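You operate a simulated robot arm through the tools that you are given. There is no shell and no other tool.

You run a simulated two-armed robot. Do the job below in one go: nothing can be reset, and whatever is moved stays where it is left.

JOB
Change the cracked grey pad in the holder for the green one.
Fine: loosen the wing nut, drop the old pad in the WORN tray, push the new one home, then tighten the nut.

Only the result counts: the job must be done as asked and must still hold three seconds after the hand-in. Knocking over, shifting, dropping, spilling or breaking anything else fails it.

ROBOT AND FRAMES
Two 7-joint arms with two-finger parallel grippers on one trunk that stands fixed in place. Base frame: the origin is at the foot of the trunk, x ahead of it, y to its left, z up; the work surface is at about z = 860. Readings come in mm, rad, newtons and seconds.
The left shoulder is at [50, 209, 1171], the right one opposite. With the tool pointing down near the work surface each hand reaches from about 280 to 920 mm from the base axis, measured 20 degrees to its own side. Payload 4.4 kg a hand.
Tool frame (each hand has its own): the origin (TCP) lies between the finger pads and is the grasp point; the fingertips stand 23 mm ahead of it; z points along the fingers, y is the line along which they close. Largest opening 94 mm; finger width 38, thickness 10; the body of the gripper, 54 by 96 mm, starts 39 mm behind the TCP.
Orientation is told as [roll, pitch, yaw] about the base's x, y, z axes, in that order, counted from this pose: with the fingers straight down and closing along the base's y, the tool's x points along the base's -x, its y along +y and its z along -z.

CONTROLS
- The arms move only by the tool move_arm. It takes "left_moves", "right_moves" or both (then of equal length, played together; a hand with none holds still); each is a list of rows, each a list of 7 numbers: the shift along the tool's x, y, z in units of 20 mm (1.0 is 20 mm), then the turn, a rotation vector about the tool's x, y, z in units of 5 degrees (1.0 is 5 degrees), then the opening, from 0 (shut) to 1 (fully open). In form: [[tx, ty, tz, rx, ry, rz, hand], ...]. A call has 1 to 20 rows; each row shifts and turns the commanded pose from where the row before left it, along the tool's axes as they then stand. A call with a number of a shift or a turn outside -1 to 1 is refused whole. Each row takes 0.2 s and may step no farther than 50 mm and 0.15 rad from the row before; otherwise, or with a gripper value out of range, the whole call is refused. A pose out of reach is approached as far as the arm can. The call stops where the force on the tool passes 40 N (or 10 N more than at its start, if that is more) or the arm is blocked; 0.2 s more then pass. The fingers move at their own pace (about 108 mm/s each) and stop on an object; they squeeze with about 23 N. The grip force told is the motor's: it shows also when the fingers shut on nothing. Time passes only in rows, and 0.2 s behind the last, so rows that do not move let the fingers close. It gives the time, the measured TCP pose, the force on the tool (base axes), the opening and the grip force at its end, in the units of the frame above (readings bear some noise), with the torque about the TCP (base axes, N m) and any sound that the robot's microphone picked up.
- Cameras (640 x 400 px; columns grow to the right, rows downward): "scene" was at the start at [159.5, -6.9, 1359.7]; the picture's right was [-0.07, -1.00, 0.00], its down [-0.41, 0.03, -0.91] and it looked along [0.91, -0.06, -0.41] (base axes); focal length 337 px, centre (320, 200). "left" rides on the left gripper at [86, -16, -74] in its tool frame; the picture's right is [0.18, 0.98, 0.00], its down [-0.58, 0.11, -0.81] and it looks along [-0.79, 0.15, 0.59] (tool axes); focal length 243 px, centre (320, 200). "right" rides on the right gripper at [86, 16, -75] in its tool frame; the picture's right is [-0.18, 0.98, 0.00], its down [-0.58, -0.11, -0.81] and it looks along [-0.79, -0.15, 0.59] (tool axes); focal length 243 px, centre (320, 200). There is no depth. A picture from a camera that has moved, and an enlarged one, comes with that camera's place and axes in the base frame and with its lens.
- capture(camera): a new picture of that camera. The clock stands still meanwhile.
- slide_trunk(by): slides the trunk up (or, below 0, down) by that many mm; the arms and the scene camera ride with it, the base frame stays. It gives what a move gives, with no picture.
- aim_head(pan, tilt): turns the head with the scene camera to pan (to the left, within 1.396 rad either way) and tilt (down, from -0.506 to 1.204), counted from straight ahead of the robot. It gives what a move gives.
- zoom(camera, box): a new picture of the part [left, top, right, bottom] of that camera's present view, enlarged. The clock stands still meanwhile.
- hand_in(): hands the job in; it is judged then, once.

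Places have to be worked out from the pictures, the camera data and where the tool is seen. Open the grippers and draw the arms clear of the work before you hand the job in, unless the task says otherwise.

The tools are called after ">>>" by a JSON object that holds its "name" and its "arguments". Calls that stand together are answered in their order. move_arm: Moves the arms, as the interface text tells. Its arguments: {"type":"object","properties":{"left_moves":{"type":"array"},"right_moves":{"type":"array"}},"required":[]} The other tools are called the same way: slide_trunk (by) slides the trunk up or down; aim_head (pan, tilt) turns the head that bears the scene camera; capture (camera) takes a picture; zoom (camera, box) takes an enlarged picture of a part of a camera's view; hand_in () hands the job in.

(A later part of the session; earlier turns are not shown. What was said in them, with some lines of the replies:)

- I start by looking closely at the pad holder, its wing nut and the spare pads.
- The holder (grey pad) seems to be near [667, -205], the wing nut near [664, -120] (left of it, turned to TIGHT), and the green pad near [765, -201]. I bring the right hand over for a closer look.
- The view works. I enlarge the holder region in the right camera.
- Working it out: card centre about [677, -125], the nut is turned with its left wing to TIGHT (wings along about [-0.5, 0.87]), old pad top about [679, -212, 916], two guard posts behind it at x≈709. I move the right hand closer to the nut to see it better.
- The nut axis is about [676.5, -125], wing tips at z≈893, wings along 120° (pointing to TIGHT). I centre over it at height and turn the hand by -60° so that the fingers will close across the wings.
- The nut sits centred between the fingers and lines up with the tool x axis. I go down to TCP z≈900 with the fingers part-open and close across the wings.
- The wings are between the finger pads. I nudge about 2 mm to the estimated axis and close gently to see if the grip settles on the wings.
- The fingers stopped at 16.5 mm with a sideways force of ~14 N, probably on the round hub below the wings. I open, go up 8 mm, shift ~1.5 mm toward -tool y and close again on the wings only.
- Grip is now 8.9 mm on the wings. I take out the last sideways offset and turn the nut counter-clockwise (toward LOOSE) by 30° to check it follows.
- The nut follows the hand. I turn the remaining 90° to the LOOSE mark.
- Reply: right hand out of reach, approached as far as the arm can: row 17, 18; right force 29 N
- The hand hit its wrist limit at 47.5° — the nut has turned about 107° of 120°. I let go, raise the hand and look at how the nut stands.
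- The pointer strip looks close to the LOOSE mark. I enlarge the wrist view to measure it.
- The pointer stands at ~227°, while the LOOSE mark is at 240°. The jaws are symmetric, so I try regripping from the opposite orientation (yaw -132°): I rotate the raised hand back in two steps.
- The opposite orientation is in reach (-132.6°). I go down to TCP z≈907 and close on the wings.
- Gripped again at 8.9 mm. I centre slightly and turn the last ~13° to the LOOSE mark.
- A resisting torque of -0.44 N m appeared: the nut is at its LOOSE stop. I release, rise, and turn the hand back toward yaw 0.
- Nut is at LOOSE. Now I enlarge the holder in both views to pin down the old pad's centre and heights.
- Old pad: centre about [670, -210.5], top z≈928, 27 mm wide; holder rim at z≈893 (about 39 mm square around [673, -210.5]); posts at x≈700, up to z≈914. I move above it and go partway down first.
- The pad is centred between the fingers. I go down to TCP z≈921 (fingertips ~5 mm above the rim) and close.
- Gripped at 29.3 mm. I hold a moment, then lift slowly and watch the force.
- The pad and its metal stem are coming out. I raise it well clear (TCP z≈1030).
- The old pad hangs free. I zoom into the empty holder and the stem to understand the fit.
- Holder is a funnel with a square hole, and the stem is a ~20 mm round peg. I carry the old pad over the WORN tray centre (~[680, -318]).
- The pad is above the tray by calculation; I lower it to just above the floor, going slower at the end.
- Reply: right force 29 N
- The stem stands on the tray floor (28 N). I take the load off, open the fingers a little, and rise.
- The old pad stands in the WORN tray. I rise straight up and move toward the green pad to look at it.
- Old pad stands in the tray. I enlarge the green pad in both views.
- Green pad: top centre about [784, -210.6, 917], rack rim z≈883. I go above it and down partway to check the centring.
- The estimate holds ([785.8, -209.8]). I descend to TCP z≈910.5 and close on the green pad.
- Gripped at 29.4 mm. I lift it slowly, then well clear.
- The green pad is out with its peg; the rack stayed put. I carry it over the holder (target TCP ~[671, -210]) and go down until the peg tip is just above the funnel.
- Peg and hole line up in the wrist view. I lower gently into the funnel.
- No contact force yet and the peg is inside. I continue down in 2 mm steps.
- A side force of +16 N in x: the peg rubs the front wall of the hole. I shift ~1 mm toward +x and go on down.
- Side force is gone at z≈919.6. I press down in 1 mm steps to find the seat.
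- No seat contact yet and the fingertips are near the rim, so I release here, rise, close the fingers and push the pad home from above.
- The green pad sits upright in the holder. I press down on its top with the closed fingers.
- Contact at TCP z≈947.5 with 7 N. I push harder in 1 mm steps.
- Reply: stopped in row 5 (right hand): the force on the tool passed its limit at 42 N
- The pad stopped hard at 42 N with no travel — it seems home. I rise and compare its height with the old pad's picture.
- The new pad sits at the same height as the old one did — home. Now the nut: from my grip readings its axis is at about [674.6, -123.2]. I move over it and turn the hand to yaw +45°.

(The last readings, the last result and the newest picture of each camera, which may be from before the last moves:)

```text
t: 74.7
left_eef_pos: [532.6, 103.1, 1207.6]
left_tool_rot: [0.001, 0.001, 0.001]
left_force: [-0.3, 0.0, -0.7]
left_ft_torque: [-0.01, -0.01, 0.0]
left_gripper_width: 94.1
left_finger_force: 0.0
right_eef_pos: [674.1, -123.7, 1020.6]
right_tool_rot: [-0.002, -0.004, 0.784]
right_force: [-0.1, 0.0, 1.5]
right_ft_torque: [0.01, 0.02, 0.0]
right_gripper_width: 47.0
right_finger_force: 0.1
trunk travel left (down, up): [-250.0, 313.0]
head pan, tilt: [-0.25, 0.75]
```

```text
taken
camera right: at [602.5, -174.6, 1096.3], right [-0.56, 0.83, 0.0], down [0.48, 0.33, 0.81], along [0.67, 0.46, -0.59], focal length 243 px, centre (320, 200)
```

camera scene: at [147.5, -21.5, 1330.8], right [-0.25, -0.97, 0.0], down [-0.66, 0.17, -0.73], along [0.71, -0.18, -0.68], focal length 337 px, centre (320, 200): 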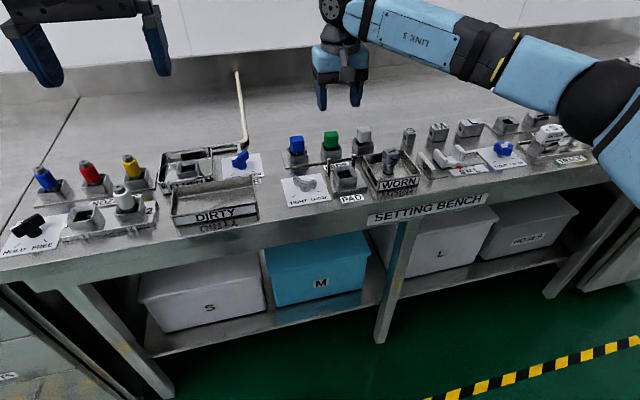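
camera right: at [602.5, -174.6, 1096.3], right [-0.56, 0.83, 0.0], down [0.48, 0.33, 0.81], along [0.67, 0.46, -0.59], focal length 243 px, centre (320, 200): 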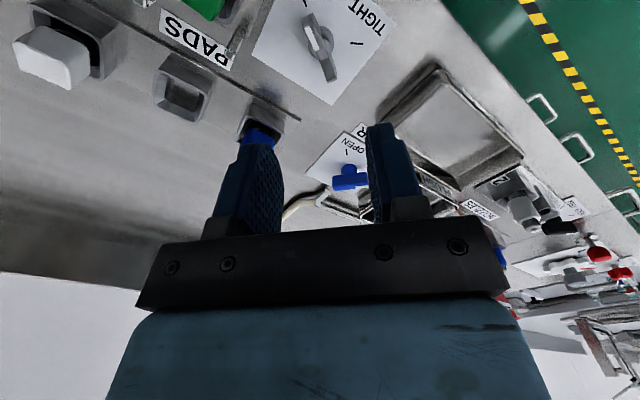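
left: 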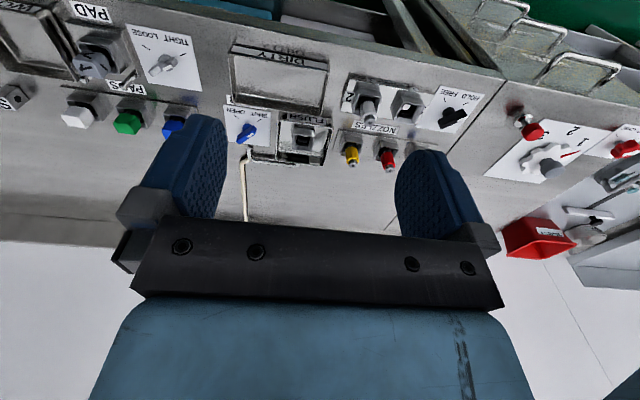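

Centred over the nut. I descend to z≈908 and close; the jaws should bring the wings into line with the hand (toward TIGHT).

>>> {"name": "move_arm", "arguments": {"right_moves": [[0, 0, 0.94, 0, 0, 0, 0.5], [0, 0, 0.94, 0, 0, 0, 0.5], [0, 0, 0.94, 0, 0, 0, 0.5], [0, 0, 0.94, 0, 0, 0, 0.5], [0, 0, 0.94, 0, 0, 0, 0.5], [0, 0, 0.93, 0, 0, 0, 0.5], [0, 0, 0, 0, 0, 0, 0.3], [0, 0, 0, 0, 0, 0, 0.2], [0, 0, 0, 0, 0, 0, 0.1], [0, 0, 0, 0, 0, 0, 0], [0, 0, 0, 0, 0, 0, 0], [0, 0, 0, 0, 0, 0, 0]]}}

>>> {"name": "zoom", "arguments": {"camera": "right", "box": [230, 50, 410, 220]}}

>>> {"name": "zoom", "arguments": {"camera": "scene", "box": [270, 140, 366, 210]}}

```text
t: 77.3
left_eef_pos: [531.8, 105.8, 1206.4]
left_tool_rot: [-0.003, -0.002, 0.001]
left_force: [-0.1, -0.1, 0.3]
left_ft_torque: [0.0, 0.03, 0.0]
left_gripper_width: 94.1
left_finger_force: 0.0
right_eef_pos: [673.1, -124.3, 910.1]
right_tool_rot: [-0.001, -0.004, 0.785]
right_force: [-22.3, 17.2, -10.4]
right_ft_torque: [1.14, -0.29, 0.02]
right_gripper_width: 9.1
right_finger_force: 45.3
trunk travel left (down, up): [-250.0, 313.0]
head pan, tilt: [-0.25, 0.75]
```

```text
2.35 times, centred on (320, 135) of right
camera zoom: at [602.1, -174.7, 983.9], right [-0.57, 0.82, 0.0], down [0.48, 0.33, 0.81], along [0.67, 0.46, -0.59], focal length 571 px, centre (320, 353)
```

zoom: 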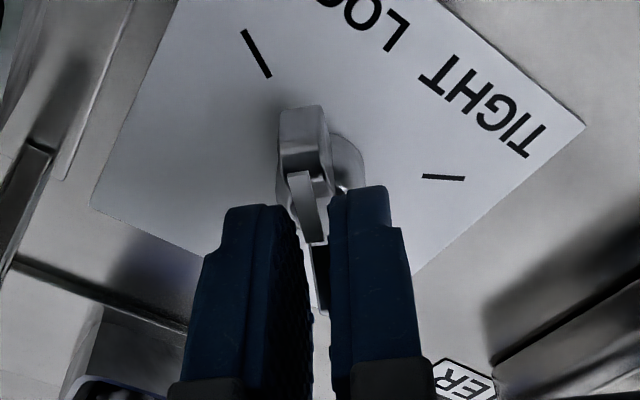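

```text
5.71 times, centred on (318, 175) of scene
camera zoom: at [146.4, -19.7, 1330.9], right [-0.25, -0.97, 0.0], down [-0.66, 0.17, -0.73], along [0.71, -0.18, -0.68], focal length 1925 px, centre (331, 343)
```

zoom: 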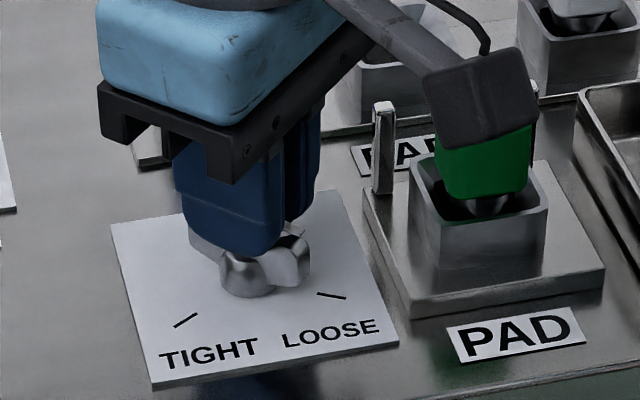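

The wings snapped into line. I remove the 28 N side offset and turn clockwise toward TIGHT, first 75°.

>>> {"name": "move_arm", "arguments": {"right_moves": [[0, 0.09, 0, 0, 0, 0, 0], [0, 0, 0, 0, 0, 0.5, 0], [0, 0, 0, 0, 0, 0.5, 0], [0, 0, 0, 0, 0, 1, 0]]}}

>>> {"name": "move_arm", "arguments": {"right_moves": [[0, 0, 0, 0, 0, 1, 0], [0, 0, 0, 0, 0, 1, 0], [0, 0, 0, 0, 0, 1, 0], [0, 0, 0, 0, 0, 1, 0], [0, 0, 0, 0, 0, 1, 0], [0, 0, 0, 0, 0, 1, 0], [0, 0, 0, 0, 0, 1, 0]]}}

```text
t: 78.3
left_eef_pos: [532.3, 103.3, 1205.7]
left_tool_rot: [0.0, 0.001, -0.002]
left_force: [1.1, 0.5, -0.3]
left_ft_torque: [0.03, 0.01, 0.01]
left_gripper_width: 93.8
left_finger_force: 0.0
right_eef_pos: [674.4, -123.6, 909.2]
right_tool_rot: [-0.002, -0.003, 0.606]
right_force: [-12.0, 6.0, -10.0]
right_ft_torque: [-0.34, 0.86, -0.02]
right_gripper_width: 8.9
right_finger_force: 45.3
trunk travel left (down, up): [-250.0, 313.0]
head pan, tilt: [-0.25, 0.75]
```

```text
t: 79.9
left_eef_pos: [532.1, 103.1, 1207.0]
left_tool_rot: [0.002, 0.001, 0.001]
left_force: [-0.1, -0.5, 0.0]
left_ft_torque: [0.01, -0.01, 0.04]
left_gripper_width: 94.2
left_finger_force: 0.1
right_eef_pos: [673.8, -123.0, 909.9]
right_tool_rot: [0.001, -0.008, -0.004]
right_force: [-9.4, -7.1, -3.0]
right_ft_torque: [-0.22, 0.18, -0.01]
right_gripper_width: 8.7
right_finger_force: 45.0
trunk travel left (down, up): [-250.0, 313.0]
head pan, tilt: [-0.25, 0.75]
```

Turning freely. I relieve the small offset and continue to -55°, then go on toward the stop.

>>> {"name": "move_arm", "arguments": {"right_moves": [[0.03, -0.02, 0, 0, 0, 0, 0], [0, 0, 0, 0, 0, 1, 0], [0, 0, 0, 0, 0, 1, 0], [0, 0, 0, 0, 0, 1, 0], [0, 0, 0, 0, 0, 1, 0], [0, 0, 0, 0, 0, 1, 0], [0, 0, 0, 0, 0, 1, 0], [0, 0, 0, 0, 0, 1, 0], [0, 0, 0, 0, 0, 1, 0], [0, 0, 0, 0, 0, 1, 0], [0, 0, 0, 0, 0, 1, 0], [0, 0, 0, 0, 0, 0.5, 0], [0, 0, 0, 0, 0, 0.5, 0]]}}

>>> {"name": "zoom", "arguments": {"camera": "scene", "box": [270, 140, 366, 210]}}

```text
t: 82.7
left_eef_pos: [533.7, 105.1, 1205.0]
left_tool_rot: [0.0, 0.0, -0.001]
left_force: [0.5, -0.2, 0.6]
left_ft_torque: [0.05, 0.02, -0.02]
left_gripper_width: 94.1
left_finger_force: 0.1
right_eef_pos: [674.8, -123.7, 910.4]
right_tool_rot: [0.007, 0.0, -0.963]
right_force: [18.7, 5.6, 7.0]
right_ft_torque: [-0.82, -0.78, 0.02]
right_gripper_width: 8.8
right_finger_force: 44.9
trunk travel left (down, up): [-250.0, 313.0]
head pan, tilt: [-0.25, 0.75]
```

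```text
5.71 times, centred on (318, 175) of scene
camera zoom: at [148.5, -20.2, 1330.8], right [-0.25, -0.97, 0.0], down [-0.66, 0.17, -0.73], along [0.71, -0.18, -0.68], focal length 1925 px, centre (331, 343)
```

zoom: 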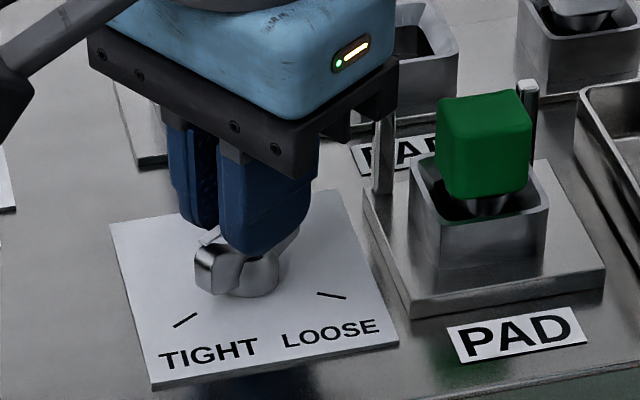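

At -55° with no stop yet. I relieve the side force and turn in small steps until the torque shows the TIGHT stop.

>>> {"name": "move_arm", "arguments": {"right_moves": [[0, 0.06, 0, 0, 0, 0, 0], [0, 0, 0, 0, 0, 0.4, 0], [0, 0, 0, 0, 0, 0.4, 0], [0, 0, 0, 0, 0, 0.4, 0], [0, 0, 0, 0, 0, 0, 0]]}}

```text
t: 83.9
left_eef_pos: [531.9, 103.7, 1205.2]
left_tool_rot: [0.001, 0.0, -0.001]
left_force: [-0.2, -0.4, 0.0]
left_ft_torque: [-0.01, -0.01, 0.03]
left_gripper_width: 94.1
left_finger_force: 0.1
right_eef_pos: [675.0, -123.2, 910.8]
right_tool_rot: [0.007, -0.003, -1.066]
right_force: [14.7, -4.8, 13.8]
right_ft_torque: [-0.89, -0.54, 1.06]
right_gripper_width: 8.7
right_finger_force: 45.1
trunk travel left (down, up): [-250.0, 313.0]
head pan, tilt: [-0.25, 0.75]
```

A resisting torque of 1.06 N m: the nut is against TIGHT at about -61°. One small extra turn to make it firm.

>>> {"name": "move_arm", "arguments": {"right_moves": [[0, 0, 0, 0, 0, 0.2, 0], [0, 0, 0, 0, 0, 0, 0]]}}

>>> {"name": "zoom", "arguments": {"camera": "right", "box": [230, 50, 410, 220]}}

```text
t: 84.5
left_eef_pos: [531.1, 103.0, 1206.5]
left_tool_rot: [0.0, -0.002, -0.001]
left_force: [-0.2, -0.7, 0.2]
left_ft_torque: [0.01, -0.01, 0.01]
left_gripper_width: 93.9
left_finger_force: 0.1
right_eef_pos: [674.3, -123.8, 909.7]
right_tool_rot: [0.006, -0.003, -1.085]
right_force: [12.5, -9.0, 14.5]
right_ft_torque: [-1.03, -0.44, 1.7]
right_gripper_width: 9.0
right_finger_force: 44.9
trunk travel left (down, up): [-250.0, 313.0]
head pan, tilt: [-0.25, 0.75]
```

```text
2.35 times, centred on (320, 135) of right
camera zoom: at [648.5, -39.9, 984.3], right [0.96, 0.3, 0.01], down [0.17, -0.57, 0.81], along [0.24, -0.77, -0.59], focal length 571 px, centre (320, 353)
```

zoom: 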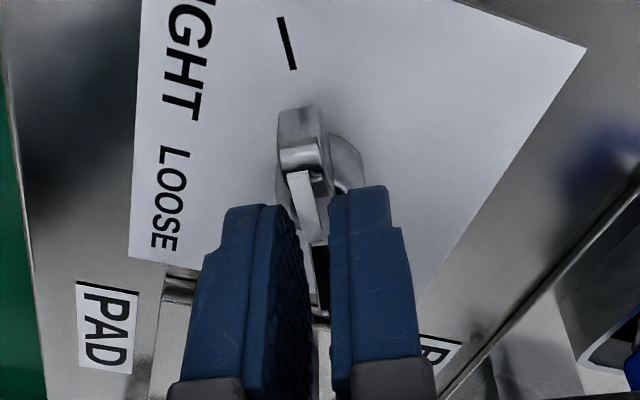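

Torque rose to 1.7 N m, firmly tight. I open the fingers and rise clear.

>>> {"name": "move_arm", "arguments": {"right_moves": [[0, 0, 0, 0, 0, 0, 0.2], [0, 0, 0, 0, 0, 0, 0.5], [0, 0, -0.5, 0, 0, 0, 0.5], [0, 0, -1, 0, 0, 0, 0.5], [0, 0, -1, 0, 0, 0, 0.5], [0, 0, -1, 0, 0, 0, 0.5], [0, 0, -1, 0, 0, 0, 0.5], [0, 0, -1, 0, 0, 0, 0.5], [0, 0, -1, 0, 0, 0, 0.6], [0, 0, 0, 0, 0, -1, 1], [0, 0, 0, 0, 0, -1, 1], [0, 0, 0, 0, 0, -1, 1], [0, 0, 0, 0, 0, -1, 1], [0, 0, 0, 0, 0, -1, 1], [0, 0, 0, 0, 0, -1, 1], [0, 0, 0, 0, 0, -1, 1], [0, 0, 0, 0, 0, -1, 1], [0, 0, 0, 0, 0, -1, 1], [0, 0, 0, 0, 0, -1, 1], [0, 0, 0, 0, 0, -1, 1]]}}

>>> {"name": "zoom", "arguments": {"camera": "scene", "box": [270, 120, 430, 220]}}

>>> {"name": "zoom", "arguments": {"camera": "scene", "box": [275, 160, 339, 210]}}

```text
t: 88.7
left_eef_pos: [532.8, 102.2, 1206.1]
left_tool_rot: [0.0, 0.0, 0.0]
left_force: [0.5, -0.7, 0.1]
left_ft_torque: [0.03, 0.01, 0.03]
left_gripper_width: 93.7
left_finger_force: 0.1
right_eef_pos: [673.0, -122.8, 1038.0]
right_tool_rot: [0.002, -0.005, -0.123]
right_force: [0.0, 0.7, -0.1]
right_ft_torque: [0.0, -0.04, -0.01]
right_gripper_width: 93.9
right_finger_force: 0.0
trunk travel left (down, up): [-250.0, 313.0]
head pan, tilt: [-0.25, 0.75]
```

```text
4.00 times, centred on (350, 170) of scene
camera zoom: at [147.7, -21.2, 1330.8], right [-0.25, -0.97, 0.0], down [-0.66, 0.17, -0.73], along [0.71, -0.18, -0.68], focal length 1347 px, centre (200, 320)
```

zoom: 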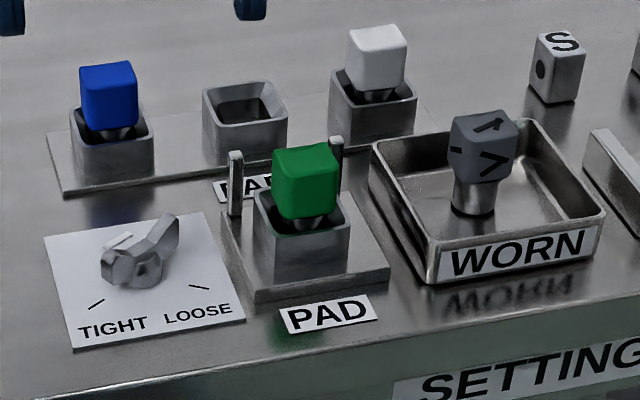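

```text
8.00 times, centred on (307, 185) of scene
camera zoom: at [147.7, -21.2, 1330.8], right [-0.25, -0.97, 0.0], down [-0.66, 0.17, -0.73], along [0.71, -0.18, -0.68], focal length 2694 px, centre (424, 320)
```

zoom: 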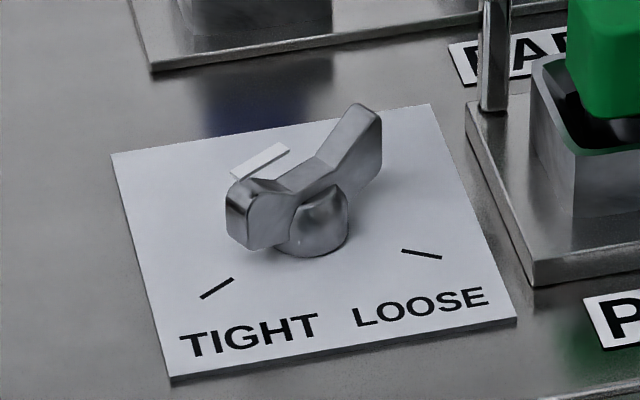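

Everything matches: nut back at TIGHT as at the start, green pad home, old pad in the tray. I draw the right arm back up and to its side.

>>> {"name": "move_arm", "arguments": {"right_moves": [[0, 0, -1, 0, 0, 0, 1], [0, 0, -1, 0, 0, 0, 1], [0, 0, -1, 0, 0, 0, 1], [0, 0, -1, 0, 0, 0, 1], [0, 0, -1, 0, 0, 0, 1], [0.3, -1, 0, 0, 0, 0, 1], [0.3, -1, 0, 0, 0, 0, 1], [0.3, -1, 0, 0, 0, 0, 1], [0.3, -1, 0, 0, 0, 0, 1], [0.3, -1, 0, 0, 0, 0, 1], [0.3, -1, 0, 0, 0, 0, 1], [0.3, -1, 0, 0, 0, 0, 1], [0.3, -1, 0, 0, 0, 0, 1], [0.3, -1, 0, 0, 0, 0, 1], [0.3, -1, 0, 0, 0, 0, 1], [0.3, -1, 0, 0, 0, 0, 1], [0.3, -1, 0, 0, 0, 0, 1], [0, 0, 0, 0, 0, 0, 1], [0, 0, 0, 0, 0, 0, 1]]}}

>>> {"name": "capture", "arguments": {"camera": "scene"}}

```text
t: 92.7
left_eef_pos: [531.6, 102.1, 1205.5]
left_tool_rot: [0.001, 0.002, 0.001]
left_force: [-0.1, 0.1, 0.6]
left_ft_torque: [0.01, 0.0, 0.03]
left_gripper_width: 94.0
left_finger_force: 0.1
right_eef_pos: [569.6, -351.3, 1138.0]
right_tool_rot: [0.002, -0.006, -0.124]
right_force: [0.2, -0.6, 0.8]
right_ft_torque: [-0.02, 0.03, 0.0]
right_gripper_width: 94.1
right_finger_force: 0.0
trunk travel left (down, up): [-250.0, 313.0]
head pan, tilt: [-0.25, 0.75]
```

```text
taken
camera scene: at [147.5, -21.4, 1330.8], right [-0.25, -0.97, 0.0], down [-0.66, 0.17, -0.73], along [0.71, -0.18, -0.68], focal length 337 px, centre (320, 200)
```

scene: 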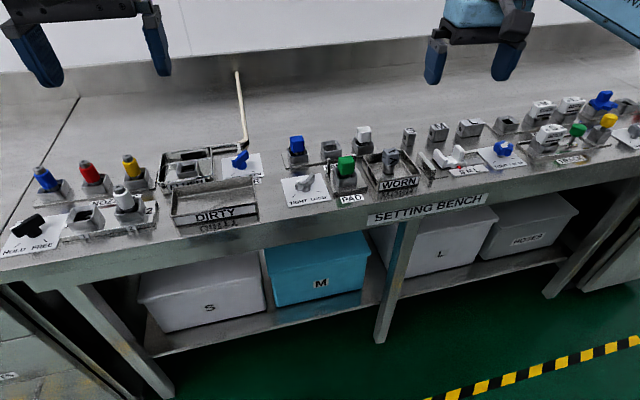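

The picture shows the green pad in the holder, the nut at TIGHT, the cracked pad in WORN, nothing else disturbed, and both arms clear and open. I hand the job in.

>>> {"name": "hand_in", "arguments": {}}

```text
The job is handed in.
```

The green pad is now in the holder and the cracked grey one is in the WORN tray. I handed the job in with both grippers open and both arms clear of the work. No verdict came back with the hand-in.

- **Old pad:** it stands upright on its stem in the WORN tray.
- **New pad:** I pressed it down with about 42 N until it stopped moving. In the pictures it sits at the same height as the old one did.
- **Wing nut:** it is back at TIGHT, and I turned it against the stop until the torque reached 1.7 N m.
- **Rest of the bench:** the final picture shows nothing else moved or knocked over.
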